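You operate a simulated robot arm through the tools that you are given. There is no shell and no other tool. Be economical: measure what you need, move in short steps, check, and stop when the job is done.

Carry out the task below with a simulated two-armed robot. There is one attempt and no reset: what you move stays moved.

## Task
Put the paper cup in the sink. Put the water bottle marked "lemon" from the desk top on the top of the green cupboard and the water bottle marked "still" on the low shelf of the plan table. Turn the month dial to FEB. Take the black stopper and put it on the grey tile. Take the blue sponge and put it in the wire rack floor. Put the rain gauge in the sink. Open the green drawer, put the white scoop from the inside of the green drawer on the top of the green cupboard and shut the drawer again. Open the fridge door, fetch the juice carton and stand it on the sink top, then shut the door. Put one of the apples from the white basket on the grey sheet. Any order will do. Set down upright: paper cup, water bottle, rain gauge, juice carton.

Only the result counts: the job must be done as asked and must still hold three seconds after the hand-in. Knocking over, shifting, dropping, spilling or breaking anything else fails it. A push-on lid holds only when it is set on centred and level and pressed home; a screw cap is set on level and turned clockwise until tight. Flat cloth is picked up by pressing the open fingertips on it (5 to 10 N) and closing them slowly along it; thin cloth reads only 2 to 8 mm in the jaws.

## Robot
Two 7-joint arms with three-finger grippers on one trunk, on a base that drives. Base frame: it is fixed to the floor where the robot stands at the start and does not move with it; the origin is under the middle of the robot, x ahead of it, y to its left, z up. Lengths are in mm, angles in rad, forces in N, time in s.
The left shoulder is at the start at [70, 146, 1087], the right one opposite. With the tool pointing down near the work surface each hand reaches from about 260 to 680 mm from the robot's upright axis, wherever it stands, measured 20 degrees to its own side. Places, roughly: apple (7x6x6 cm) [400, 2800, 1300]; black stopper (7x7x7 cm) [-1000, 2300, 900]; blue sponge (10x7x4 cm) [-900, 2300, 900]; fridge door [300, 2500, 800]; green drawer [-200, 2500, 700]; grey sheet [-1000, -1250, 750]; grey tile [-1000, 1000, 750]; juice carton [250, 2500, 1000]; low shelf of the plan table (50x22 cm) [-1040, -440, 320]; month dial [-1300, 700, 800]; paper cup (9x8x10 cm) [500, -200, 800]; rain gauge [-250, 2500, 1000]; sink (34x26 cm) [-1240, 2340, 760]; sink top [-800, 2400, 900]; top of the green cupboard [-300, 2600, 900]; water bottle [-1000, 500, 750]; white scoop (11x4x3 cm) [-100, 2600, 700]; wire rack floor [-1600, 2300, 900]. Payload 2.2 kg a hand.
Tool frame (each hand has its own): the origin (TCP) lies between the finger pads and is the grasp point; the fingertips stand 28 mm ahead of it; z points along the fingers, y is the line along which they close. Largest opening 102 mm; the body of the gripper starts 71 mm behind the TCP.
Orientation is told as [roll, pitch, yaw] about the base's x, y, z axes, in that order, counted from this pose: with the fingers straight down and closing along the base's y, the tool's x points along the base's -x, its y along +y and its z along -z.

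## Interface
- The arms move only by the tool servo_tool. It takes "left_commands", "right_commands" or both (then of equal length, played together; a hand with none holds still); each is a list that holds one entry, the list of rows, each a list of 7 numbers: the opening, from 0 (shut) to 1 (fully open), then the shift along the tool's x, y, z in mm, then the turn, a rotation vector about the tool's x, y, z in rad. In form: [[[fingers, x, y, z, wx, wy, wz], ...]]. A call has 1 to 10 rows; each row shifts and turns the commanded pose from where the row before left it, along the tool's axes as they then stand. A row lasts 0.2 s, in which the tool goes at most 50 mm and 0.15 rad; a call with a longer step from one row to the next is refused whole, and so is a gripper value outside its range. A pose out of reach is approached as far as the arm can. The call stops where the force on the tool passes 40 N (or 10 N more than at its start, if that is more) or the arm is blocked; 0.2 s more then pass. The fingers move at their own pace and stop on an object; they squeeze with about 24 N. The grip force told is the motor's: it shows also when the fingers shut on nothing. Time passes only in rows, and 0.2 s behind the last, so rows that do not move let the fingers close. It gives the time, the measured TCP pose, the force on the tool (base axes), the opening and the grip force at its end, in the units of the frame above (readings bear some noise), with the torque about the TCP (base axes, N m) and any sound that the robot's microphone picked up, and new pictures: "pictures" is both (left out), scene, wrist or none (wrist: the cameras of the hands that moved).
- Cameras (640 x 400 px; columns grow to the right, rows downward): "scene" is now at [111.9, -46.5, 1319.6]; the picture's right is [-0.54, -0.84, 0.00], its down [-0.55, 0.35, -0.76] and it looks along [0.64, -0.41, -0.65] (base axes); focal length 263 px, centre (320, 200). "left" rides on the left gripper at [72, 38, -86] in its tool frame; the picture's right is [-0.46, 0.89, 0.00], its down [-0.60, -0.32, -0.73] and it looks along [-0.65, -0.34, 0.68] (tool axes); focal length 256 px, centre (320, 200). "right" rides on the right gripper at [69, 44, -86] in its tool frame; the picture's right is [-0.53, 0.85, 0.00], its down [-0.58, -0.36, -0.73] and it looks along [-0.62, -0.39, 0.68] (tool axes); focal length 256 px, centre (320, 200). There is no depth. A picture from a camera that has moved, and an enlarged one, comes with that camera's place and axes in the base frame and with its lens. The place of the scene camera against the robot may be out by one fixed shift of up to 25 mm in any direction.
- move_column(by): slides the trunk up (or, below 0, down) by that many mm; the arms and the scene camera ride with it, the base frame stays. It gives what a move gives, with no picture.
- steer(legs): drives the robot by 1 to 6 legs, each [ahead, left, turn to the left] in mm, mm and rad, along the robot's own axes; the way and the turn of a leg run together, so that a leg with both is an arc; at most 1500 mm and 3.142 rad a leg. The arms and the cameras ride along, it lands a little off, and it stops where it bumps. It gives what a move gives, and a new picture of the scene camera.
- head_to(pan, tilt): turns the head with the scene camera to pan (to the left, within 1.501 rad either way) and tilt (down, from -0.506 to 1.204), counted from straight ahead of the robot. It gives what a move gives, and a new picture of the scene camera.
- enlarge(camera, box): a new picture of the part [left, top, right, bottom] of that camera's present view, enlarged. No time passes.
- finish_job(): hands the job in; it is judged then, once.

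Work in short steps. Places have to be worked out from the pictures, the camera data and where the tool is seen: move nearer, look again, correct. Check each grasp and each placing, and mend what went wrong. You have 556 turns and 360 pictures in all, those below and enlarged ones among them. Open the grippers and draw the arms clear of the work before you hand the job in, unless the task says otherwise; then end with one line.

The tools are called after "Emit:" as name(argument=value, ...) on one line, values as JSON. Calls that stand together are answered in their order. servo_tool: Moves the arms, as the interface text tells. Its arguments: {"type":"object","properties":{"left_commands":{"type":"array","items":{"type":"array","items":{"type":"array","items":{"type":"number"}}}},"right_commands":{"type":"array","items":{"type":"array","items":{"type":"array","items":{"type":"number"}}}},"pictures":{"type":"string","enum":["both","scene","wrist","none"]}},"required":[]} The other tools are called the same way: move_column (by) slides the trunk up or down; steer (legs) drives the base; head_to (pan, tilt) turns the head that bears the scene camera; enlarge (camera, box) takes an enlarged picture of a part of a camera's view; finish_job () hands the job in.

At the start:

```text
t: 0.0
left_tcp_pos: [557.8, 51.2, 1051.1]
left_tcp_rot: [0.001, 0.0, 0.0]
left_wrist_force: [-0.6, 1.1, 0.5]
left_wrist_torque: [0.02, -0.01, 0.02]
left_finger_gap: 101.9
left_finger_force: 0.2
right_tcp_pos: [363.3, -461.6, 997.6]
right_tcp_rot: [0.0, 0.0, -0.001]
right_wrist_force: [0.5, 0.0, -0.4]
right_wrist_torque: [-0.02, 0.02, -0.02]
right_finger_gap: 101.9
right_finger_force: 0.1
trunk travel left (down, up): [-625.0, 315.0]
robot x, y, heading: [-0.8, -1.3, -0.006]
head pan, tilt: [-0.567, 0.705]
```

scene: 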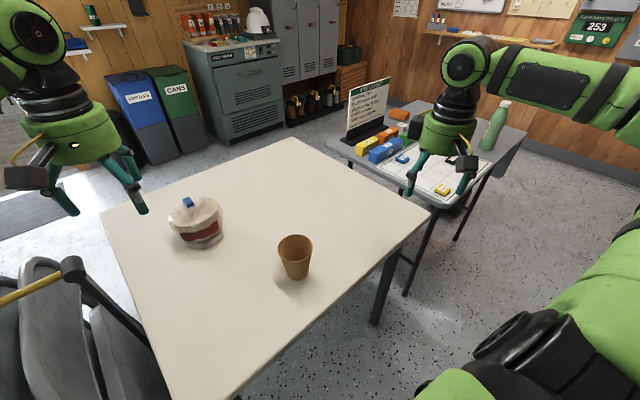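
right: 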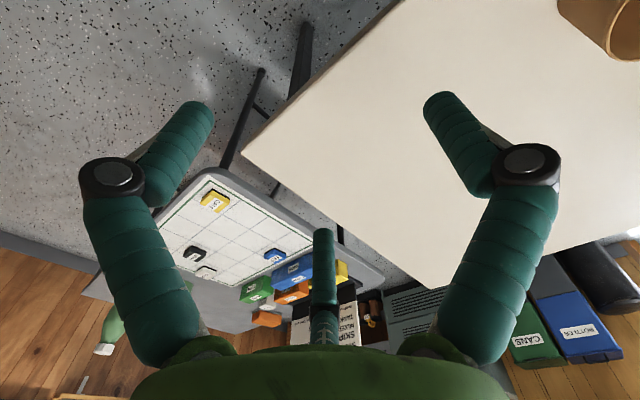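
left: 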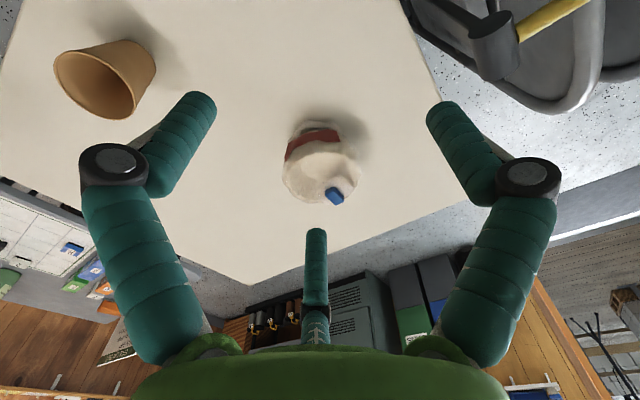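

The cup shows at about [476, -208] in the scene. I move the right hand above it and look.

Emit:
servo_tool(right_commands=[[[1, -19, 42, 5, 0, 0, 0], [1, -19, 42, 5, 0, 0, 0], [1, -19, 42, 5, 0, 0, 0], [1, -19, 42, 5, 0, 0, 0], [1, -19, 42, 5, 0, 0, 0], [1, -18, 44, 5, 0, 0, 0]]])

Emit:
head_to(pan=1.2, tilt=0.3)

```text
t: 1.4
left_tcp_pos: [559.1, 53.4, 1050.1]
left_tcp_rot: [-0.002, 0.002, 0.001]
left_wrist_force: [0.0, 0.3, -1.1]
left_wrist_torque: [-0.01, 0.03, 0.0]
left_finger_gap: 101.9
left_finger_force: 0.0
right_tcp_pos: [476.7, -205.3, 966.7]
right_tcp_rot: [-0.003, 0.002, 0.0]
right_wrist_force: [0.0, 0.8, 0.1]
right_wrist_torque: [-0.05, 0.02, 0.02]
right_finger_gap: 101.6
right_finger_force: 0.1
trunk travel left (down, up): [-625.0, 315.0]
robot x, y, heading: [-0.9, -0.8, 0.001]
head pan, tilt: [-0.567, 0.705]
camera scene: at [113.3, -44.3, 1319.5], right [-0.54, -0.84, 0.0], down [-0.55, 0.35, -0.76], along [0.64, -0.41, -0.65], focal length 263 px, centre (320, 200)
camera right: at [406.6, -160.7, 1053.0], right [0.53, 0.85, 0.0], down [0.58, -0.36, 0.73], along [0.62, -0.39, -0.68], focal length 256 px, centre (320, 200)
```

scene: 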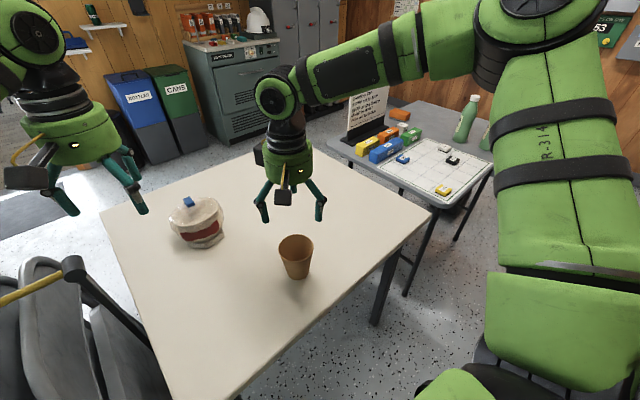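
right: 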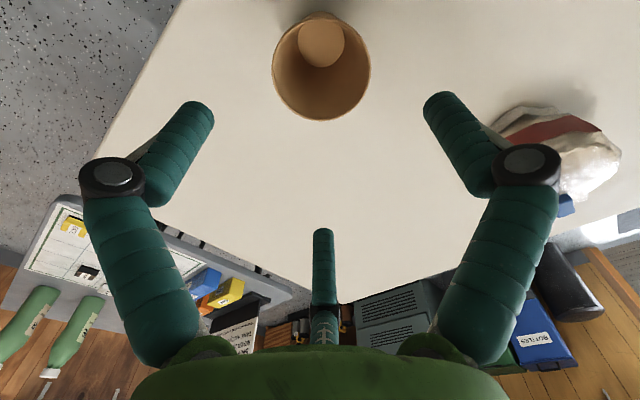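

```text
t: 3.2
left_tcp_pos: [557.8, 51.2, 1051.0]
left_tcp_rot: [0.0, 0.0, 0.0]
left_wrist_force: [1.0, 0.5, -0.1]
left_wrist_torque: [-0.02, 0.02, 0.03]
left_finger_gap: 102.2
left_finger_force: 0.0
right_tcp_pos: [476.4, -208.0, 967.9]
right_tcp_rot: [0.001, 0.0, 0.001]
right_wrist_force: [-0.3, 0.3, 0.9]
right_wrist_torque: [0.0, -0.01, 0.02]
right_finger_gap: 102.2
right_finger_force: 0.1
trunk travel left (down, up): [-625.0, 315.0]
robot x, y, heading: [-0.2, 1.1, 0.007]
head pan, tilt: [1.201, 0.3]
camera scene: at [74.2, 86.0, 1356.1], right [0.93, -0.36, 0.0], down [-0.11, -0.28, -0.96], along [0.35, 0.89, -0.3], focal length 263 px, centre (320, 200)
```

scene: 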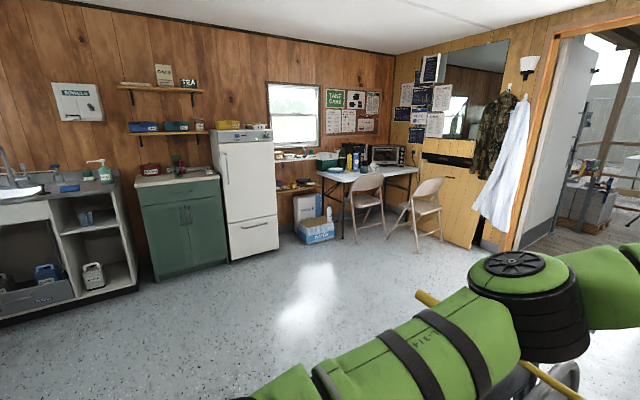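

The cup's mouth lies near [473, -204], top at about 830–850. I lower the right hand around it, then close.

Emit:
servo_tool(right_commands=[[[1, 3, 4, 40, 0, 0, 0], [1, 0, 0, 40, 0, 0, 0], [1, 0, 0, 40, 0, 0, 0], [1, 0, 0, 37, 0, 0, 0]]], pictures="wrist")

```text
t: 4.2
left_tcp_pos: [560.1, 50.4, 1050.6]
left_tcp_rot: [0.001, 0.001, 0.001]
left_wrist_force: [0.0, -0.3, 0.1]
left_wrist_torque: [0.0, -0.01, -0.02]
left_finger_gap: 102.0
left_finger_force: 0.1
right_tcp_pos: [474.9, -203.6, 809.4]
right_tcp_rot: [0.002, -0.002, 0.001]
right_wrist_force: [0.4, 0.4, 0.2]
right_wrist_torque: [0.0, 0.0, 0.01]
right_finger_gap: 101.8
right_finger_force: 0.0
trunk travel left (down, up): [-625.0, 315.0]
robot x, y, heading: [0.2, 0.7, 0.002]
head pan, tilt: [1.201, 0.3]
camera right: at [403.7, -158.9, 895.2], right [0.53, 0.85, 0.0], down [0.58, -0.37, 0.73], along [0.62, -0.39, -0.68], focal length 256 px, centre (320, 200)
```

right: 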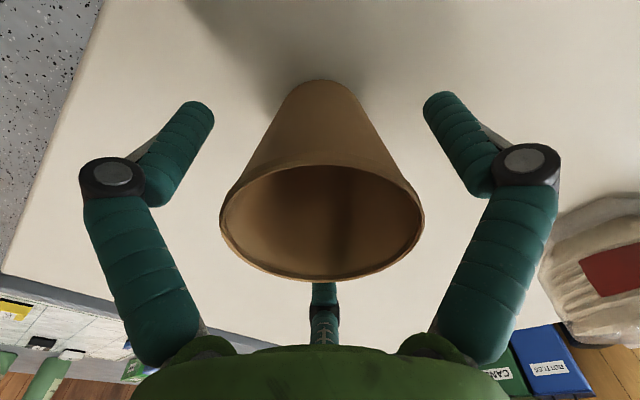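

Well aligned; lower a little and close.

Emit:
servo_tool(right_commands=[[[1, 3, 2, 10, 0, 0, 0], [0.6, 0, 0, 0, 0, 0, 0], [0.5, 0, 0, 0, 0, 0, 0], [0.5, 0, 0, 0, 0, 0, 0], [0.5, 0, 0, 0, 0, 0, 0]]], pictures="wrist")

```text
t: 5.4
left_tcp_pos: [557.5, 51.8, 1051.0]
left_tcp_rot: [-0.001, 0.001, -0.001]
left_wrist_force: [0.5, 0.6, -0.1]
left_wrist_torque: [0.0, 0.02, 0.01]
left_finger_gap: 101.9
left_finger_force: 0.0
right_tcp_pos: [469.9, -200.7, 800.7]
right_tcp_rot: [-0.001, 0.0, -0.001]
right_wrist_force: [0.3, 1.0, 0.0]
right_wrist_torque: [-0.01, 0.0, 0.0]
right_finger_gap: 72.0
right_finger_force: 24.0
trunk travel left (down, up): [-625.0, 315.0]
robot x, y, heading: [-3.2, 1.4, -0.004]
head pan, tilt: [1.201, 0.3]
camera right: at [400.0, -156.8, 886.1], right [0.53, 0.85, 0.0], down [0.58, -0.36, 0.73], along [0.62, -0.39, -0.68], focal length 256 px, centre (320, 200)
```

right: 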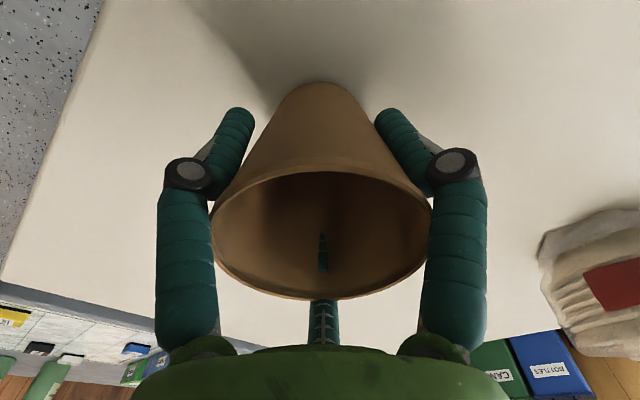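

Cup gripped (72 mm). I lift it and draw both hands in for driving.

Emit:
servo_tool(right_commands=[[[0.5, 0, 0, -40, 0, 0, 0], [0.5, 0, 0, -45, 0, 0, 0], [0.5, 0, 0, -45, 0, 0, 0], [0.5, 20, 0, -40, 0, 0, 0], [0.5, 40, -10, -20, 0, 0, 0], [0.5, 40, -20, 0, 0, 0, 0], [0.5, 20, -20, 0, 0, 0, 0]]], left_commands=[[[1, 20, 10, 0, 0, 0, 0], [1, 30, 20, 0, 0, 0, 0], [1, 30, 20, 0, 0, 0, 0], [1, 30, 20, 0, 0, 0, 0], [1, 30, 20, 0, 0, 0, 0], [1, 30, 20, 0, 0, 0, 0], [1, 20, 20, 0, 0, 0, 0]]], pictures="wrist")

Emit:
steer(legs=[[-250, 0, 0], [0, 0, 1.571]])

```text
t: 7.0
left_tcp_pos: [366.6, 181.2, 1050.4]
left_tcp_rot: [0.0, -0.001, 0.001]
left_wrist_force: [-0.4, 0.7, 0.7]
left_wrist_torque: [0.0, -0.03, 0.0]
left_finger_gap: 102.0
left_finger_force: 0.0
right_tcp_pos: [350.4, -251.0, 992.3]
right_tcp_rot: [0.0, -0.002, 0.001]
right_wrist_force: [-1.2, -0.2, -0.2]
right_wrist_torque: [0.0, -0.02, -0.01]
right_finger_gap: 71.5
right_finger_force: 23.6
trunk travel left (down, up): [-625.0, 315.0]
robot x, y, heading: [-0.4, -2.9, 0.002]
head pan, tilt: [1.201, 0.3]
camera right: at [278.6, -206.9, 1077.9], right [0.53, 0.85, 0.0], down [0.58, -0.36, 0.73], along [0.62, -0.39, -0.68], focal length 256 px, centre (320, 200)
camera left: at [293.1, 218.3, 1138.0], right [0.46, 0.89, 0.0], down [0.6, -0.32, 0.73], along [0.65, -0.34, -0.68], focal length 256 px, centre (320, 200)
```

right: 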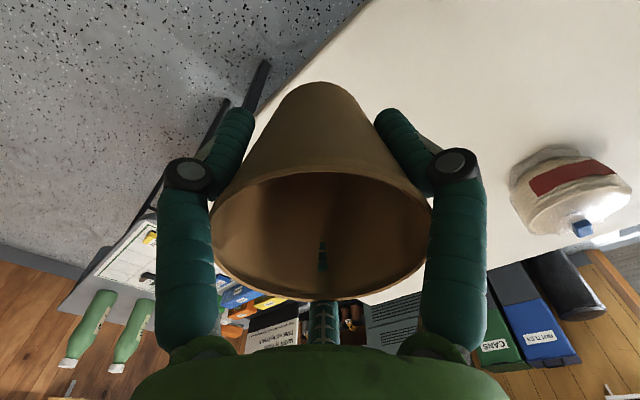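
left: 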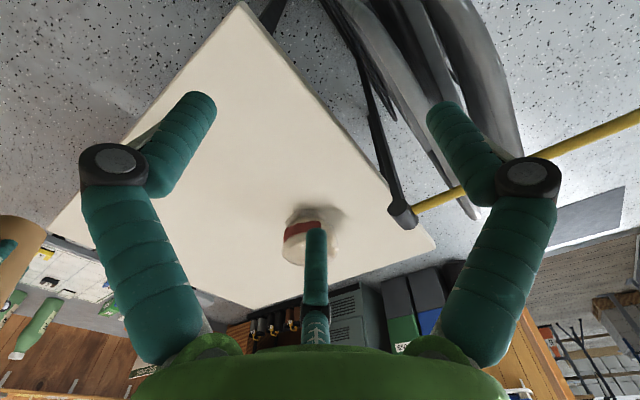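

```text
t: 12.6
left_tcp_pos: [-427.9, 369.1, 1051.4]
left_tcp_rot: [0.0, 0.0, 1.563]
left_wrist_force: [-0.2, 0.0, -0.5]
left_wrist_torque: [0.01, 0.01, -0.01]
left_finger_gap: 102.0
left_finger_force: 0.0
right_tcp_pos: [3.2, 347.3, 990.8]
right_tcp_rot: [0.002, 0.001, 1.563]
right_wrist_force: [0.2, -0.9, 0.3]
right_wrist_torque: [0.01, -0.01, -0.01]
right_finger_gap: 71.7
right_finger_force: 23.4
trunk travel left (down, up): [-625.0, 315.0]
robot x, y, heading: [-250.5, -0.2, 1.563]
head pan, tilt: [1.201, 0.3]
camera scene: at [-346.6, 83.6, 1356.1], right [0.37, 0.93, 0.0], down [0.27, -0.11, -0.96], along [-0.89, 0.35, -0.3], focal length 263 px, centre (320, 200)
```

scene: 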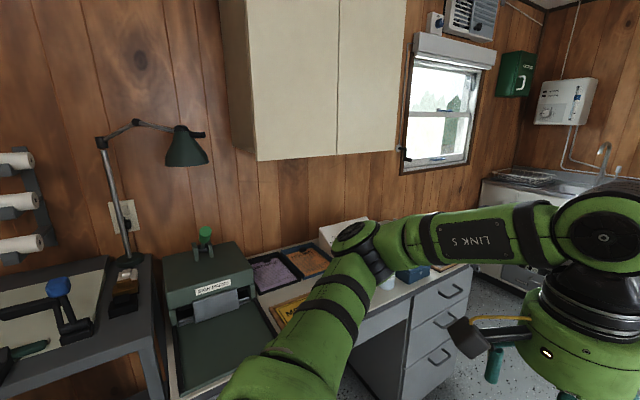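

Cup is held and the path ahead is clear. I drive toward the kitchen side and look ahead.

Emit:
head_to(pan=0.5, tilt=0.45)

Emit:
steer(legs=[[1300, 0, 0], [0, 600, 0]])

```text
t: 13.7
left_tcp_pos: [-427.4, 369.3, 1051.1]
left_tcp_rot: [0.0, 0.0, 1.562]
left_wrist_force: [-0.4, 0.5, 0.6]
left_wrist_torque: [0.0, -0.01, 0.01]
left_finger_gap: 102.1
left_finger_force: 0.1
right_tcp_pos: [4.5, 348.3, 992.5]
right_tcp_rot: [0.0, -0.001, 1.562]
right_wrist_force: [0.9, 0.0, 0.2]
right_wrist_torque: [-0.02, 0.02, -0.02]
right_finger_gap: 71.4
right_finger_force: 23.9
trunk travel left (down, up): [-625.0, 315.0]
robot x, y, heading: [-248.0, -3.0, 1.563]
head pan, tilt: [0.499, 0.45]
camera scene: at [-303.3, 130.1, 1342.2], right [0.88, 0.47, 0.0], down [0.21, -0.38, -0.9], along [-0.42, 0.79, -0.44], focal length 263 px, centre (320, 200)
```

scene: 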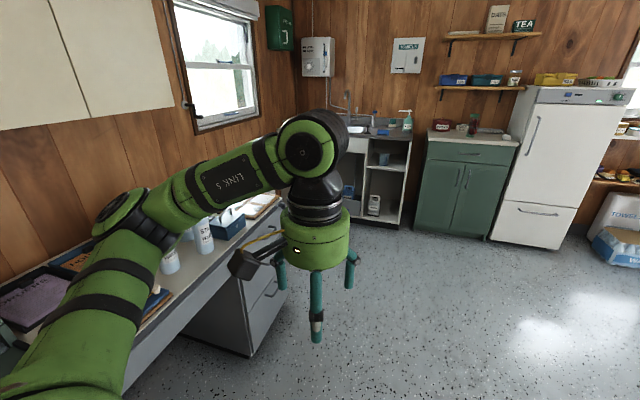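

```text
t: 23.2
left_tcp_pos: [-1005.7, 1686.8, 1049.7]
left_tcp_rot: [-0.002, 0.0, 1.566]
left_wrist_force: [-0.5, 0.6, 0.1]
left_wrist_torque: [-0.04, 0.03, 0.02]
left_finger_gap: 101.9
left_finger_force: 0.0
right_tcp_pos: [-572.8, 1667.5, 991.9]
right_tcp_rot: [0.001, 0.001, 1.564]
right_wrist_force: [0.2, 0.1, 0.5]
right_wrist_torque: [0.0, -0.01, 0.0]
right_finger_gap: 71.8
right_finger_force: 23.7
trunk travel left (down, up): [-625.0, 315.0]
robot x, y, heading: [-826.9, 1319.1, 1.566]
head pan, tilt: [0.499, 0.45]
stopped in leg 2: the robot was blocked; the commanded pose is now the measured one
camera scene: at [-880.1, 1448.5, 1342.1], right [0.88, 0.47, 0.0], down [0.21, -0.38, -0.9], along [-0.43, 0.79, -0.44], focal length 263 px, centre (320, 200)
```

scene: 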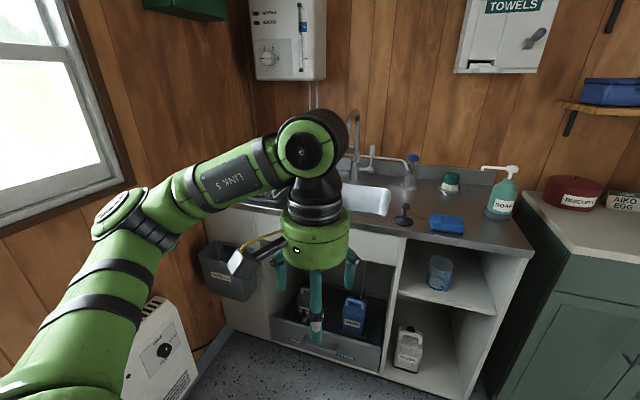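

Blocked by the desk corner, so I back off slightly, raise the trunk and approach the sink from further ahead.

Emit:
move_column(by=60)

Emit:
steer(legs=[[0, -30, 0], [350, 0, 0], [0, 300, 0]])

```text
t: 24.2
left_tcp_pos: [-1004.8, 1687.9, 1111.6]
left_tcp_rot: [-0.002, 0.0, 1.567]
left_wrist_force: [-0.3, -0.6, -0.9]
left_wrist_torque: [-0.02, -0.01, -0.02]
left_finger_gap: 101.9
left_finger_force: 0.1
right_tcp_pos: [-572.1, 1667.6, 1051.8]
right_tcp_rot: [0.001, 0.001, 1.564]
right_wrist_force: [0.4, -0.9, -1.0]
right_wrist_torque: [-0.05, -0.02, 0.01]
right_finger_gap: 71.5
right_finger_force: 24.1
trunk travel left (down, up): [-685.0, 255.0]
robot x, y, heading: [-824.2, 1316.7, 1.57]
head pan, tilt: [0.499, 0.45]
```

```text
t: 28.6
left_tcp_pos: [-1267.5, 2036.7, 1111.4]
left_tcp_rot: [0.001, 0.0, 1.566]
left_wrist_force: [0.7, 0.3, -0.1]
left_wrist_torque: [-0.03, -0.01, 0.0]
left_finger_gap: 102.0
left_finger_force: 0.2
right_tcp_pos: [-837.3, 2017.7, 1050.6]
right_tcp_rot: [0.001, 0.0, 1.566]
right_wrist_force: [-0.6, 0.1, 0.2]
right_wrist_torque: [-0.01, 0.0, 0.02]
right_finger_gap: 71.8
right_finger_force: 24.7
trunk travel left (down, up): [-685.0, 255.0]
robot x, y, heading: [-1089.7, 1670.9, 1.57]
head pan, tilt: [0.499, 0.45]
camera scene: at [-1142.8, 1798.0, 1402.2], right [0.88, 0.47, 0.0], down [0.21, -0.38, -0.9], along [-0.43, 0.79, -0.43], focal length 263 px, centre (320, 200)
```

scene: 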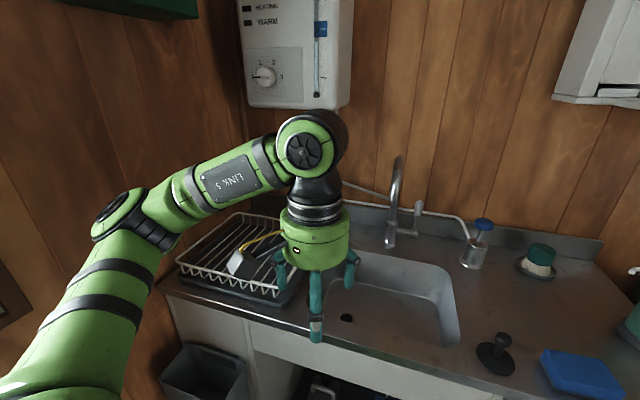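

The sink, stopper and sponge are in view. I turn left a bit and go nearer so the right hand faces the sink.

Emit:
steer(legs=[[80, 0, 0], [0, 0, 0.4]])

Emit:
head_to(pan=-0.3, tilt=0.75)

```text
t: 30.8
left_tcp_pos: [-1397.7, 2021.4, 1110.4]
left_tcp_rot: [-0.002, -0.003, 1.961]
left_wrist_force: [0.4, 0.0, -0.9]
left_wrist_torque: [0.0, -0.01, 0.01]
left_finger_gap: 102.1
left_finger_force: 0.1
right_tcp_pos: [-990.3, 2168.8, 1051.7]
right_tcp_rot: [0.002, -0.001, 1.961]
right_wrist_force: [-1.1, 0.5, 0.5]
right_wrist_torque: [-0.01, 0.01, 0.01]
right_finger_gap: 71.7
right_finger_force: 24.4
trunk travel left (down, up): [-685.0, 255.0]
robot x, y, heading: [-1092.6, 1746.1, 1.96]
head pan, tilt: [0.499, 0.45]
camera scene: at [-1190.3, 1852.5, 1402.1], right [0.63, 0.78, 0.0], down [0.34, -0.27, -0.9], along [-0.7, 0.57, -0.44], focal length 263 px, centre (320, 200)
```

scene: 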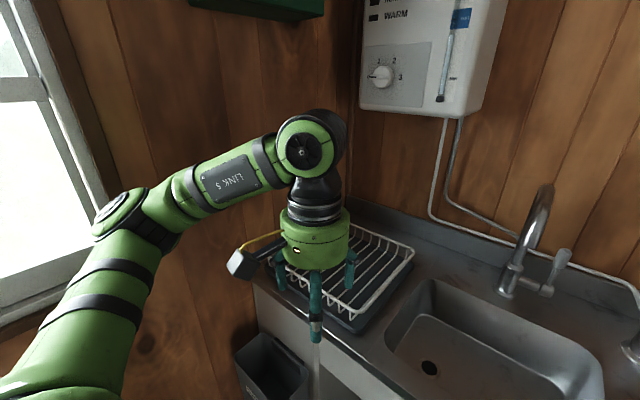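

```text
t: 31.9
left_tcp_pos: [-1397.3, 2021.2, 1110.0]
left_tcp_rot: [0.0, -0.001, 1.961]
left_wrist_force: [0.0, 0.4, -0.4]
left_wrist_torque: [0.0, 0.02, -0.02]
left_finger_gap: 102.0
left_finger_force: 0.1
right_tcp_pos: [-989.9, 2168.4, 1051.8]
right_tcp_rot: [0.0, 0.0, 1.958]
right_wrist_force: [-0.3, 0.3, 0.0]
right_wrist_torque: [0.01, -0.01, -0.01]
right_finger_gap: 71.9
right_finger_force: 23.9
trunk travel left (down, up): [-685.0, 255.0]
robot x, y, heading: [-1093.1, 1748.3, 1.96]
head pan, tilt: [-0.3, 0.75]
camera scene: at [-1126.7, 1876.7, 1375.7], right [1.0, 0.09, 0.0], down [0.06, -0.68, -0.73], along [-0.07, 0.73, -0.68], focal length 263 px, centre (320, 200)
```

scene: 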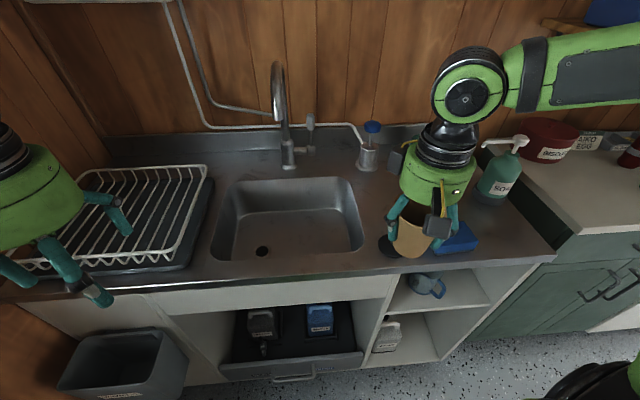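

Sink opening spans about x −1434..−1065, y 2205..2482. I carry the cup over its right half, at about [-1160, 2340].

Emit:
servo_tool(right_commands=[[[0.5, -44.7, 18.4, 0, 0, 0, 0], [0.5, -44.7, 18.4, 0, 0, 0, 0], [0.5, -44.7, 18.4, 0, 0, 0, 0], [0.5, -44.7, 18.4, 0, 0, 0, 0], [0.5, -44.7, 18.4, 0, 0, 0, 0], [0.5, 0, 0, 40, 0, 0, 0], [0.5, 0, 0, 40, 0, 0, 0]]], pictures="both")

```text
t: 33.5
left_tcp_pos: [-1398.0, 2022.3, 1110.9]
left_tcp_rot: [0.0, 0.002, 1.96]
left_wrist_force: [-0.6, 0.2, 0.0]
left_wrist_torque: [-0.01, 0.02, 0.0]
left_finger_gap: 101.9
left_finger_force: 0.1
right_tcp_pos: [-1120.3, 2316.0, 971.2]
right_tcp_rot: [0.002, -0.003, 1.96]
right_wrist_force: [0.2, 0.1, -1.3]
right_wrist_torque: [-0.06, 0.02, 0.01]
right_finger_gap: 71.9
right_finger_force: 24.6
right hand out of reach, approached as far as the arm can: row 5, 7
trunk travel left (down, up): [-685.0, 255.0]
robot x, y, heading: [-1089.4, 1751.1, 1.96]
head pan, tilt: [-0.3, 0.75]
camera scene: at [-1126.8, 1878.4, 1375.5], right [1.0, 0.09, 0.0], down [0.06, -0.68, -0.73], along [-0.06, 0.73, -0.68], focal length 263 px, centre (320, 200)
camera right: at [-1135.8, 2236.5, 1055.6], right [-0.98, 0.17, 0.0], down [0.12, 0.67, 0.73], along [0.13, 0.72, -0.68], focal length 256 px, centre (320, 200)
```

scene: 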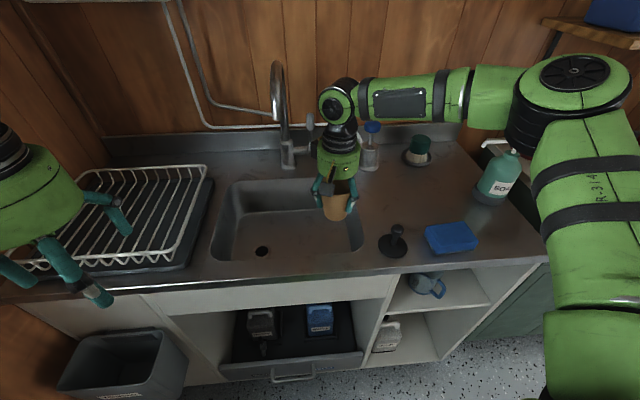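
right: 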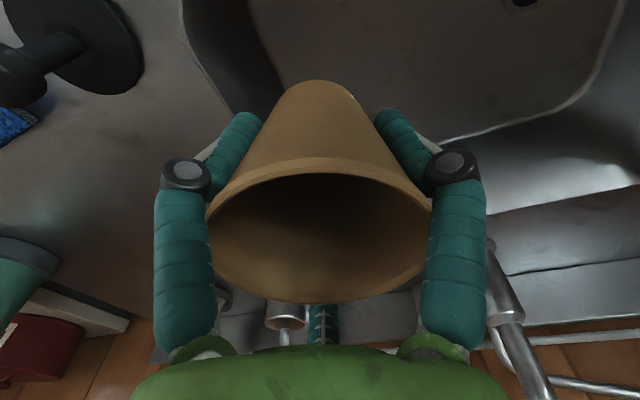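

The arm is at its reach limit, so I shift the robot a little forward-left to centre the cup over the sink's right half.

Emit:
steer(legs=[[50, 25, 0]])

Emit:
move_column(by=-60)

```text
t: 34.5
left_tcp_pos: [-1436.1, 2057.5, 1111.2]
left_tcp_rot: [0.002, -0.004, 1.959]
left_wrist_force: [0.4, -0.3, 0.7]
left_wrist_torque: [0.01, -0.01, 0.0]
left_finger_gap: 102.2
left_finger_force: 0.1
right_tcp_pos: [-1160.0, 2350.8, 973.5]
right_tcp_rot: [0.003, -0.006, 1.958]
right_wrist_force: [0.5, 0.0, -0.4]
right_wrist_torque: [-0.01, 0.05, -0.01]
right_finger_gap: 71.9
right_finger_force: 24.1
trunk travel left (down, up): [-685.0, 255.0]
robot x, y, heading: [-1132.8, 1781.8, 1.957]
head pan, tilt: [-0.3, 0.75]
camera scene: at [-1165.8, 1911.3, 1376.1], right [1.0, 0.09, 0.0], down [0.06, -0.68, -0.73], along [-0.07, 0.73, -0.68], focal length 263 px, centre (320, 200)
```

scene: 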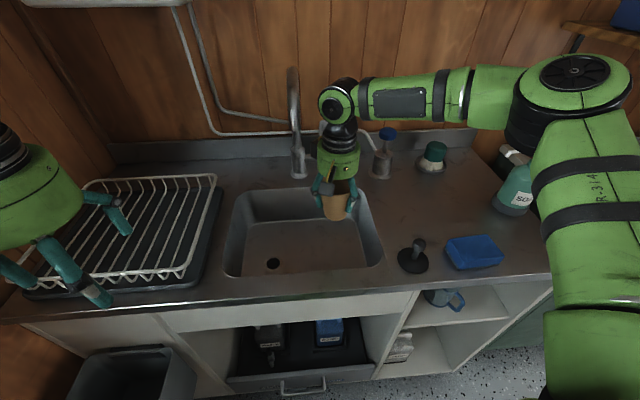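

```text
t: 35.5
left_tcp_pos: [-1438.5, 2057.3, 1051.8]
left_tcp_rot: [-0.001, -0.002, 1.961]
left_wrist_force: [0.8, 0.2, 0.8]
left_wrist_torque: [0.05, 0.04, -0.02]
left_finger_gap: 101.8
left_finger_force: 0.1
right_tcp_pos: [-1161.7, 2350.8, 911.5]
right_tcp_rot: [0.005, -0.005, 1.957]
right_wrist_force: [0.1, 0.6, -0.5]
right_wrist_torque: [0.03, 0.01, 0.01]
right_finger_gap: 72.3
right_finger_force: 24.4
trunk travel left (down, up): [-625.0, 315.0]
robot x, y, heading: [-1130.9, 1786.3, 1.961]
head pan, tilt: [-0.3, 0.75]
```

Emit:
move_column(by=-60)

Emit:
servo_tool(right_commands=[[[0.5, 0, 0, 0, 0, 0, 0]]], pictures="both")

```text
t: 36.5
left_tcp_pos: [-1438.2, 2058.1, 990.6]
left_tcp_rot: [-0.001, -0.001, 1.959]
left_wrist_force: [0.1, -0.5, 0.7]
left_wrist_torque: [-0.03, 0.0, 0.0]
left_finger_gap: 101.9
left_finger_force: 0.1
right_tcp_pos: [-1162.3, 2351.8, 851.4]
right_tcp_rot: [0.003, -0.003, 1.959]
right_wrist_force: [-0.1, -0.3, 0.3]
right_wrist_torque: [0.02, -0.02, -0.01]
right_finger_gap: 72.1
right_finger_force: 24.2
trunk travel left (down, up): [-565.0, 375.0]
robot x, y, heading: [-1133.9, 1784.1, 1.959]
head pan, tilt: [-0.3, 0.75]
```

```text
t: 36.9
left_tcp_pos: [-1438.9, 2058.0, 990.8]
left_tcp_rot: [0.0, 0.0, 1.961]
left_wrist_force: [-0.1, 0.6, 0.0]
left_wrist_torque: [0.03, -0.01, -0.01]
left_finger_gap: 102.0
left_finger_force: 0.1
right_tcp_pos: [-1161.9, 2350.9, 851.3]
right_tcp_rot: [0.002, -0.002, 1.959]
right_wrist_force: [-0.6, -0.8, 0.1]
right_wrist_torque: [0.0, 0.0, 0.01]
right_finger_gap: 72.2
right_finger_force: 23.9
trunk travel left (down, up): [-565.0, 375.0]
robot x, y, heading: [-1131.3, 1783.4, 1.96]
head pan, tilt: [-0.3, 0.75]
camera scene: at [-1168.3, 1913.6, 1255.7], right [1.0, 0.09, 0.0], down [0.06, -0.68, -0.73], along [-0.06, 0.73, -0.68], focal length 263 px, centre (320, 200)
camera right: at [-1177.3, 2272.0, 936.7], right [-0.98, 0.17, 0.0], down [0.12, 0.67, 0.73], along [0.13, 0.72, -0.68], focal length 256 px, centre (320, 200)
```

scene: 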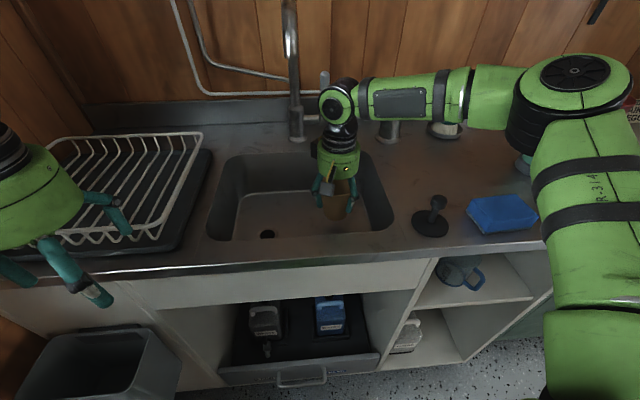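
right: 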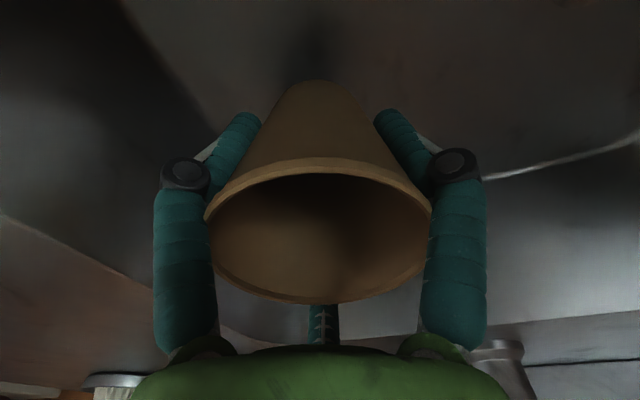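

The cup hangs inside the sink above the floor. I lower gently, watching for contact.

Emit:
servo_tool(right_commands=[[[0.5, 0, 0, 6, 0, 0, 0], [0.5, 0, 0, 5, 0, 0, 0], [0.5, 0, 0, 3, 0, 0, 0]]], pictures="none")

```text
t: 37.7
left_tcp_pos: [-1438.4, 2057.5, 991.1]
left_tcp_rot: [0.0, -0.001, 1.96]
left_wrist_force: [-0.6, -0.8, 0.7]
left_wrist_torque: [0.0, 0.02, 0.02]
left_finger_gap: 102.3
left_finger_force: 0.0
right_tcp_pos: [-1159.8, 2350.9, 837.8]
right_tcp_rot: [0.003, -0.003, 1.959]
right_wrist_force: [0.4, 0.4, -0.2]
right_wrist_torque: [-0.01, 0.02, 0.0]
right_finger_gap: 72.2
right_finger_force: 24.0
trunk travel left (down, up): [-565.0, 375.0]
robot x, y, heading: [-1130.8, 1780.8, 1.965]
head pan, tilt: [-0.3, 0.75]
```

Emit:
servo_tool(right_commands=[[[0.5, 0, 0, 4, 0, 0, 0], [0.5, 0, 0, 3, 0, 0, 0], [0.5, 0, 0, 2, 0, 0, 0]]], pictures="none")

```text
t: 38.5
left_tcp_pos: [-1439.9, 2058.5, 990.6]
left_tcp_rot: [0.0, 0.0, 1.958]
left_wrist_force: [-1.0, 0.0, 0.2]
left_wrist_torque: [0.0, 0.0, 0.01]
left_finger_gap: 101.8
left_finger_force: 0.1
right_tcp_pos: [-1156.7, 2349.3, 828.9]
right_tcp_rot: [0.006, -0.005, 1.958]
right_wrist_force: [-0.8, -0.8, 0.3]
right_wrist_torque: [-0.02, -0.01, 0.02]
right_finger_gap: 72.1
right_finger_force: 24.2
right hand out of reach, approached as far as the arm can: row 1
trunk travel left (down, up): [-565.0, 375.0]
robot x, y, heading: [-1135.0, 1786.0, 1.963]
head pan, tilt: [-0.3, 0.75]
```

Near the reach limit; I draw 20 mm back toward the robot and keep lowering.

Emit:
servo_tool(right_commands=[[[0.5, 20, 0, 0, 0, 0, 0], [0.5, 0, 0, 3, 0, 0, 0], [0.5, 0, 0, 2, 0, 0, 0], [0.5, 0, 0, 2, 0, 0, 0]]], pictures="none")

```text
t: 39.5
left_tcp_pos: [-1439.2, 2059.2, 991.2]
left_tcp_rot: [0.0, -0.001, 1.96]
left_wrist_force: [0.1, 0.0, -0.1]
left_wrist_torque: [-0.02, -0.02, -0.01]
left_finger_gap: 102.2
left_finger_force: 0.1
right_tcp_pos: [-1151.0, 2331.0, 822.4]
right_tcp_rot: [0.005, -0.003, 1.96]
right_wrist_force: [-0.5, 0.4, 0.0]
right_wrist_torque: [-0.02, 0.01, 0.01]
right_finger_gap: 72.1
right_finger_force: 24.0
trunk travel left (down, up): [-565.0, 375.0]
robot x, y, heading: [-1130.5, 1783.0, 1.96]
head pan, tilt: [-0.3, 0.75]
```

Emit:
servo_tool(right_commands=[[[0.5, 0, 0, 3, 0, 0, 0], [0.5, 0, 0, 3, 0, 0, 0], [0.5, 0, 0, 3, 0, 0, 0]]], pictures="wrist")

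```text
t: 40.3
left_tcp_pos: [-1438.3, 2058.4, 993.0]
left_tcp_rot: [0.0, 0.002, 1.96]
left_wrist_force: [-0.4, 0.2, 0.2]
left_wrist_torque: [-0.01, 0.01, -0.01]
left_finger_gap: 101.9
left_finger_force: 0.0
right_tcp_pos: [-1151.2, 2332.2, 812.3]
right_tcp_rot: [0.002, 0.0, 1.959]
right_wrist_force: [-0.7, -0.5, 0.7]
right_wrist_torque: [0.0, 0.02, 0.01]
right_finger_gap: 72.0
right_finger_force: 24.5
trunk travel left (down, up): [-565.0, 375.0]
robot x, y, heading: [-1133.3, 1786.7, 1.966]
head pan, tilt: [-0.3, 0.75]
camera right: at [-1166.8, 2251.9, 898.8], right [-0.98, 0.18, 0.0], down [0.12, 0.67, 0.73], along [0.13, 0.72, -0.68], focal length 256 px, centre (320, 200)
```

right: 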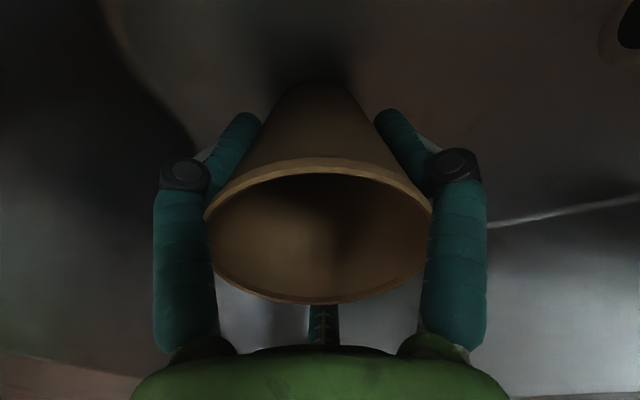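

Emit:
servo_tool(right_commands=[[[0.5, 0, 0, 3, 0, 0, 0], [0.5, 0, 0, 3, 0, 0, 0], [0.5, 0, 0, 3, 0, 0, 0]]], pictures="none")

```text
t: 41.1
left_tcp_pos: [-1438.7, 2055.6, 992.6]
left_tcp_rot: [0.001, -0.003, 1.957]
left_wrist_force: [-0.4, -0.4, 0.9]
left_wrist_torque: [0.0, 0.03, -0.02]
left_finger_gap: 102.4
left_finger_force: 0.0
right_tcp_pos: [-1151.7, 2331.4, 809.3]
right_tcp_rot: [0.002, -0.014, 1.958]
right_wrist_force: [3.3, 3.2, 26.7]
right_wrist_torque: [-0.26, -0.02, 0.01]
right_finger_gap: 72.6
right_finger_force: 24.8
trunk travel left (down, up): [-565.0, 375.0]
robot x, y, heading: [-1132.4, 1788.2, 1.958]
head pan, tilt: [-0.3, 0.75]
```

Contact with the sink floor. I relieve the pressure, open and withdraw straight up.

Emit:
servo_tool(right_commands=[[[0.5, 0, 0, -6, 0, 0, 0], [0.5, 0, 0, 0, 0, 0, 0], [0.75, 0, 0, 0, 0, 0, 0], [0.95, 0, 0, 0, 0, 0, 0], [0.95, 0, 0, 0, 0, 0, 0]]], pictures="wrist")

```text
t: 42.3
left_tcp_pos: [-1438.9, 2057.8, 990.3]
left_tcp_rot: [0.0, 0.0, 1.959]
left_wrist_force: [0.4, -0.1, -0.9]
left_wrist_torque: [-0.01, 0.02, -0.04]
left_finger_gap: 101.9
left_finger_force: 0.1
right_tcp_pos: [-1151.7, 2330.4, 810.2]
right_tcp_rot: [0.004, -0.001, 1.96]
right_wrist_force: [0.0, 0.1, 0.5]
right_wrist_torque: [-0.03, 0.0, -0.01]
right_finger_gap: 96.9
right_finger_force: 0.0
trunk travel left (down, up): [-565.0, 375.0]
robot x, y, heading: [-1131.8, 1787.7, 1.954]
head pan, tilt: [-0.3, 0.75]
camera right: at [-1166.7, 2251.9, 895.6], right [-0.98, 0.17, 0.0], down [0.12, 0.67, 0.73], along [0.13, 0.72, -0.68], focal length 256 px, centre (320, 200)
```

right: 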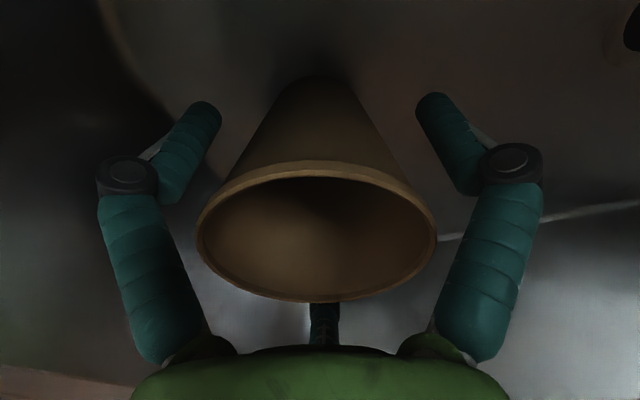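

Cup stands in the sink. I raise the right hand clear and look at the stopper.

Emit:
servo_tool(right_commands=[[[0.95, 0, 0, -40, 0, 0, 0], [1, 0, 0, -45, 0, 0, 0], [1, 0, 0, -45, 0, 0, 0], [1, 0, 0, -45, 0, 0, 0], [1, 15, -40, -5, 0, 0, 0], [1, 10, -40, 0, 0, 0, 0], [1, 10, -40, 0, 0, 0, 0]]], pictures="both")

```text
t: 43.9
left_tcp_pos: [-1437.8, 2057.6, 991.3]
left_tcp_rot: [0.0, -0.002, 1.961]
left_wrist_force: [0.9, 0.0, -0.3]
left_wrist_torque: [-0.02, 0.03, 0.0]
left_finger_gap: 101.9
left_finger_force: 0.0
right_tcp_pos: [-1023.6, 2342.4, 989.9]
right_tcp_rot: [0.006, -0.004, 1.959]
right_wrist_force: [1.0, 0.0, 0.7]
right_wrist_torque: [-0.02, 0.08, 0.02]
right_finger_gap: 102.0
right_finger_force: 0.2
trunk travel left (down, up): [-565.0, 375.0]
robot x, y, heading: [-1132.5, 1783.9, 1.961]
head pan, tilt: [-0.3, 0.75]
camera scene: at [-1166.6, 1913.4, 1255.8], right [1.0, 0.09, 0.0], down [0.06, -0.68, -0.73], along [-0.07, 0.73, -0.68], focal length 263 px, centre (320, 200)
camera right: at [-1039.1, 2263.5, 1076.0], right [-0.98, 0.17, 0.01], down [0.12, 0.67, 0.73], along [0.12, 0.72, -0.68], focal length 256 px, centre (320, 200)
```

scene: 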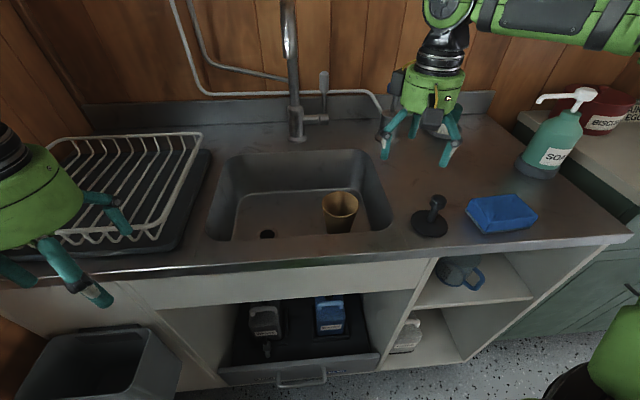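
right: 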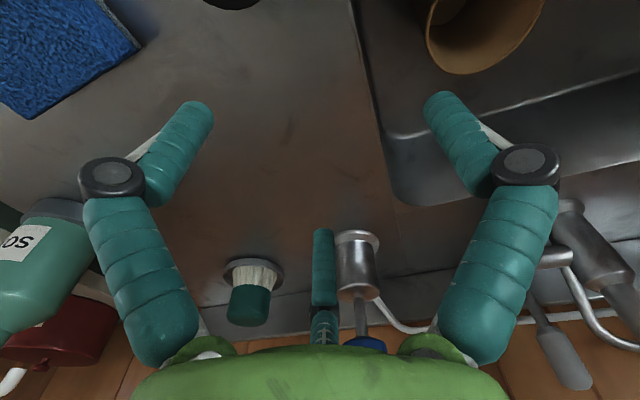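

Stopper's disc is at about [-995, 2258] on a counter at z≈896, knob top ≈950. I move above it.

Emit:
servo_tool(right_commands=[[[1, 30, 2, -10, 0, 0, 0], [1, 30, 2, -10, 0, 0, 0], [1, 28, 2, 0, 0, 0, 0]]], pictures="wrist")

```text
t: 44.7
left_tcp_pos: [-1438.4, 2057.9, 992.2]
left_tcp_rot: [0.001, -0.003, 1.96]
left_wrist_force: [-0.1, -0.1, -0.2]
left_wrist_torque: [0.0, -0.02, 0.01]
left_finger_gap: 102.1
left_finger_force: 0.1
right_tcp_pos: [-998.0, 2258.0, 1009.9]
right_tcp_rot: [0.003, -0.003, 1.957]
right_wrist_force: [0.1, -0.8, -0.1]
right_wrist_torque: [0.03, 0.01, 0.0]
right_finger_gap: 102.1
right_finger_force: 0.0
trunk travel left (down, up): [-565.0, 375.0]
robot x, y, heading: [-1129.5, 1789.0, 1.959]
head pan, tilt: [-0.3, 0.75]
camera right: at [-1013.4, 2178.4, 1095.2], right [-0.98, 0.17, 0.0], down [0.12, 0.67, 0.73], along [0.13, 0.72, -0.68], focal length 256 px, centre (320, 200)
```

right: 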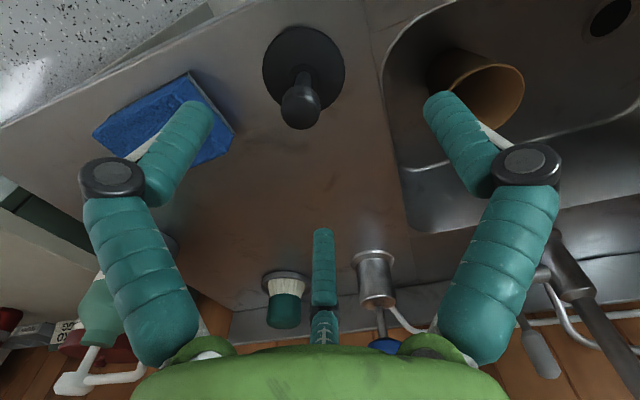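

Refined: stopper at [-988, 2248]. Descend and grasp the knob.

Emit:
servo_tool(right_commands=[[[0.8, 13, -5, 10, 0, 0, 0], [0.6, 0, 0, 30, 0, 0, 0], [0.6, 0, 0, 30, 0, 0, 0], [0, 0, 0, 0, 0, 0, 0], [0, 0, 0, 0, 0, 0, 0], [0, 0, 0, 0, 0, 0, 0]]], pictures="wrist")

```text
t: 46.1
left_tcp_pos: [-1439.2, 2057.7, 991.1]
left_tcp_rot: [0.001, -0.001, 1.96]
left_wrist_force: [0.1, 0.5, -0.1]
left_wrist_torque: [0.01, -0.04, -0.02]
left_finger_gap: 101.9
left_finger_force: 0.0
right_tcp_pos: [-989.2, 2250.4, 939.3]
right_tcp_rot: [0.002, -0.004, 1.958]
right_wrist_force: [0.4, 4.9, 5.9]
right_wrist_torque: [0.1, 0.06, -0.02]
right_finger_gap: 26.5
right_finger_force: 24.1
trunk travel left (down, up): [-565.0, 375.0]
robot x, y, heading: [-1130.0, 1788.3, 1.962]
head pan, tilt: [-0.3, 0.75]
camera right: at [-1004.7, 2170.8, 1025.5], right [-0.98, 0.18, 0.0], down [0.12, 0.67, 0.73], along [0.13, 0.72, -0.68], focal length 256 px, centre (320, 200)
```

right: 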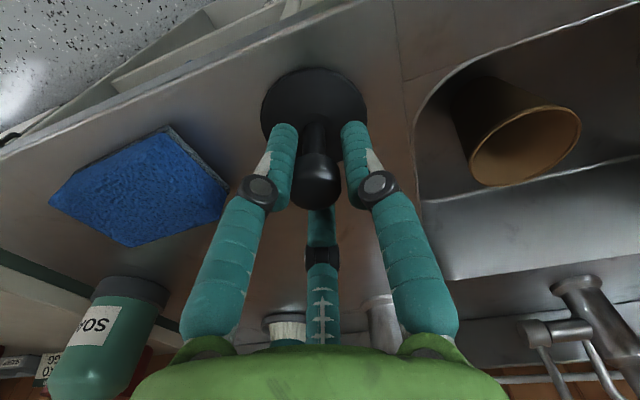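

Stopper gripped. I lift it and the left hand, then move the robot right so the left hand faces the sponge.

Emit:
servo_tool(right_commands=[[[0, 0, 0, -40, 0, 0, 0], [0, 0, 0, -45, 0, 0, 0], [0, 0, 0, -45, 0, 0, 0], [0, 20, 0, -30, 0, 0, 0], [0, 30, 0, 0, 0, 0, 0]]], left_commands=[[[1, 0, 0, -20, 0, 0, 0], [1, 0, 0, -20, 0, 0, 0], [1, 0, 0, -20, 0, 0, 0], [1, 0, 0, 0, 0, 0, 0], [1, 0, 0, 0, 0, 0, 0]]], pictures="none")

Emit:
steer(legs=[[-60, 0, 0], [0, 0, -0.39], [0, -380, 0]])

Emit:
head_to(pan=0.0, tilt=0.75)

```text
t: 47.3
left_tcp_pos: [-1437.1, 2057.8, 1051.4]
left_tcp_rot: [0.0, -0.001, 1.958]
left_wrist_force: [1.1, 0.0, 0.1]
left_wrist_torque: [0.01, 0.04, 0.04]
left_finger_gap: 102.1
left_finger_force: 0.0
right_tcp_pos: [-968.1, 2201.3, 1099.6]
right_tcp_rot: [0.004, -0.003, 1.958]
right_wrist_force: [0.4, -0.9, -0.9]
right_wrist_torque: [0.0, 0.06, -0.02]
right_finger_gap: 26.2
right_finger_force: 23.9
trunk travel left (down, up): [-565.0, 375.0]
robot x, y, heading: [-1135.3, 1787.6, 1.96]
head pan, tilt: [-0.3, 0.75]
```

```text
t: 51.4
left_tcp_pos: [-914.6, 2096.9, 1050.8]
left_tcp_rot: [-0.002, 0.0, 1.565]
left_wrist_force: [-0.1, -0.7, 0.2]
left_wrist_torque: [0.01, 0.02, -0.02]
left_finger_gap: 102.2
left_finger_force: 0.1
right_tcp_pos: [-425.3, 2051.6, 1099.5]
right_tcp_rot: [0.002, -0.004, 1.566]
right_wrist_force: [0.4, 0.3, -1.3]
right_wrist_torque: [-0.03, 0.0, -0.01]
right_finger_gap: 25.7
right_finger_force: 23.9
trunk travel left (down, up): [-565.0, 375.0]
robot x, y, heading: [-736.1, 1730.7, 1.568]
head pan, tilt: [-0.3, 0.75]
camera scene: at [-720.1, 1856.7, 1255.7], right [0.95, -0.3, 0.0], down [-0.2, -0.65, -0.73], along [0.22, 0.7, -0.68], focal length 263 px, centre (320, 200)
```

scene: 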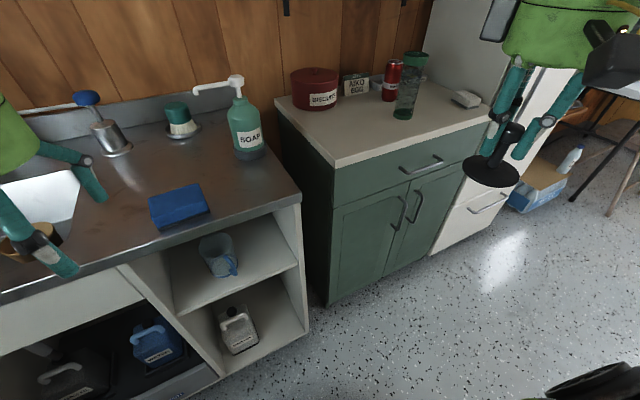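

```text
t: 52.2
left_tcp_pos: [-913.5, 2096.7, 1050.9]
left_tcp_rot: [0.002, -0.002, 1.565]
left_wrist_force: [0.0, -0.2, 1.1]
left_wrist_torque: [0.03, -0.02, 0.04]
left_finger_gap: 102.2
left_finger_force: 0.2
right_tcp_pos: [-425.5, 2050.9, 1099.9]
right_tcp_rot: [0.003, -0.004, 1.566]
right_wrist_force: [0.4, 0.1, -0.9]
right_wrist_torque: [-0.02, 0.0, -0.03]
right_finger_gap: 25.8
right_finger_force: 23.5
trunk travel left (down, up): [-565.0, 375.0]
robot x, y, heading: [-734.6, 1728.8, 1.569]
head pan, tilt: [0.0, 0.75]
camera scene: at [-744.2, 1860.5, 1255.7], right [1.0, -0.01, 0.0], down [0.0, -0.68, -0.73], along [0.0, 0.73, -0.68], focal length 263 px, centre (320, 200)
```

scene: 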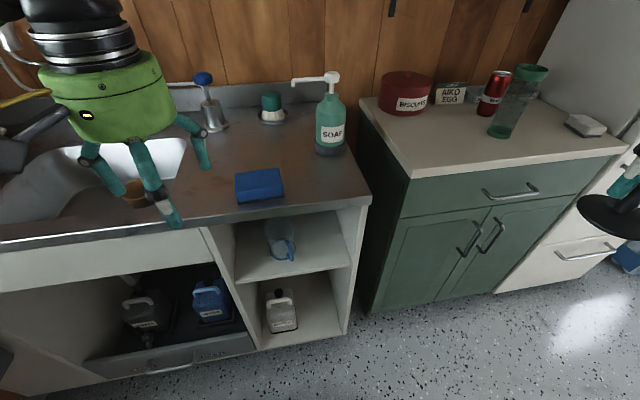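

Sponge at [-861, 2255], long axis turned ~0.22 rad from x. I turn the left hand to yaw ≈0.22.

Emit:
servo_tool(left_commands=[[[1, 0, 0, 0, 0, 0, 0.1345], [1, 0, 0, 0, 0, 0, 0.1345], [1, 0, 0, 0, 0, 0, 0.1345], [1, 0, 0, 0, 0, 0, 0.1345], [1, 0, 0, 0, 0, 0, 0.1345], [1, 0, 0, 0, 0, 0, 0.1345], [1, 0, 0, 0, 0, 0, 0.1345], [1, 0, 0, 0, 0, 0, 0.1345], [1, 0, 0, 0, 0, 0, 0.1345], [1, 0, 0, 0, 0, 0, 0.1345]]], pictures="none")

```text
t: 54.4
left_tcp_pos: [-888.9, 2067.8, 1036.8]
left_tcp_rot: [0.002, 0.001, 0.219]
left_wrist_force: [0.9, 0.2, -0.4]
left_wrist_torque: [-0.01, -0.01, 0.03]
left_finger_gap: 102.1
left_finger_force: 0.1
left hand out of reach, approached as far as the arm can: row 9, 10
right_tcp_pos: [-424.4, 2051.4, 1098.4]
right_tcp_rot: [0.005, -0.003, 1.564]
right_wrist_force: [0.5, -0.3, -0.7]
right_wrist_torque: [-0.02, 0.0, 0.0]
right_finger_gap: 25.4
right_finger_force: 23.6
trunk travel left (down, up): [-565.0, 375.0]
robot x, y, heading: [-735.6, 1730.2, 1.563]
head pan, tilt: [0.0, 0.75]
```

Emit:
servo_tool(left_commands=[[[1, -21.5, 35.6, 0, 0, 0, 0], [1, -21.5, 35.6, 0, 0, 0, 0], [1, -21.5, 35.6, 0, 0, 0, 0], [1, -21.5, 35.6, 0, 0, 0, 0], [1, 0, 0, 30, 0, 0, 0]]], pictures="wrist")

```text
t: 55.6
left_tcp_pos: [-793.2, 2131.8, 979.2]
left_tcp_rot: [0.0, -0.002, 0.219]
left_wrist_force: [0.6, -0.4, 0.1]
left_wrist_torque: [-0.03, -0.04, -0.04]
left_finger_gap: 102.1
left_finger_force: 0.1
left hand out of reach, approached as far as the arm can: row 1, 2, 3, 4
right_tcp_pos: [-425.7, 2051.6, 1100.3]
right_tcp_rot: [0.003, -0.001, 1.567]
right_wrist_force: [0.0, 0.1, -0.9]
right_wrist_torque: [0.01, -0.04, 0.01]
right_finger_gap: 25.3
right_finger_force: 23.8
trunk travel left (down, up): [-565.0, 375.0]
robot x, y, heading: [-733.2, 1728.3, 1.566]
head pan, tilt: [0.0, 0.75]
camera left: at [-873.4, 2151.8, 1066.2], right [0.26, 0.97, 0.0], down [0.66, -0.18, 0.73], along [0.71, -0.19, -0.68], focal length 256 px, centre (320, 200)
```

left: 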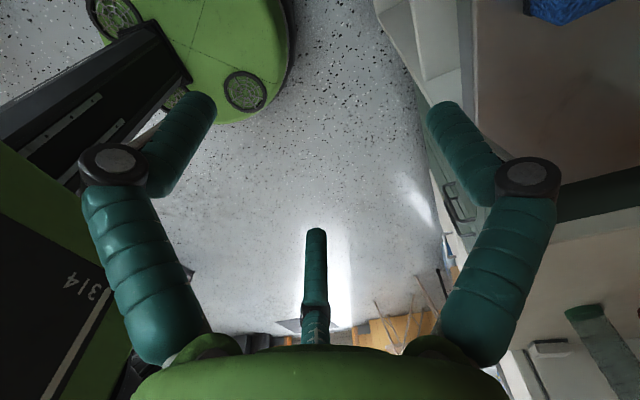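

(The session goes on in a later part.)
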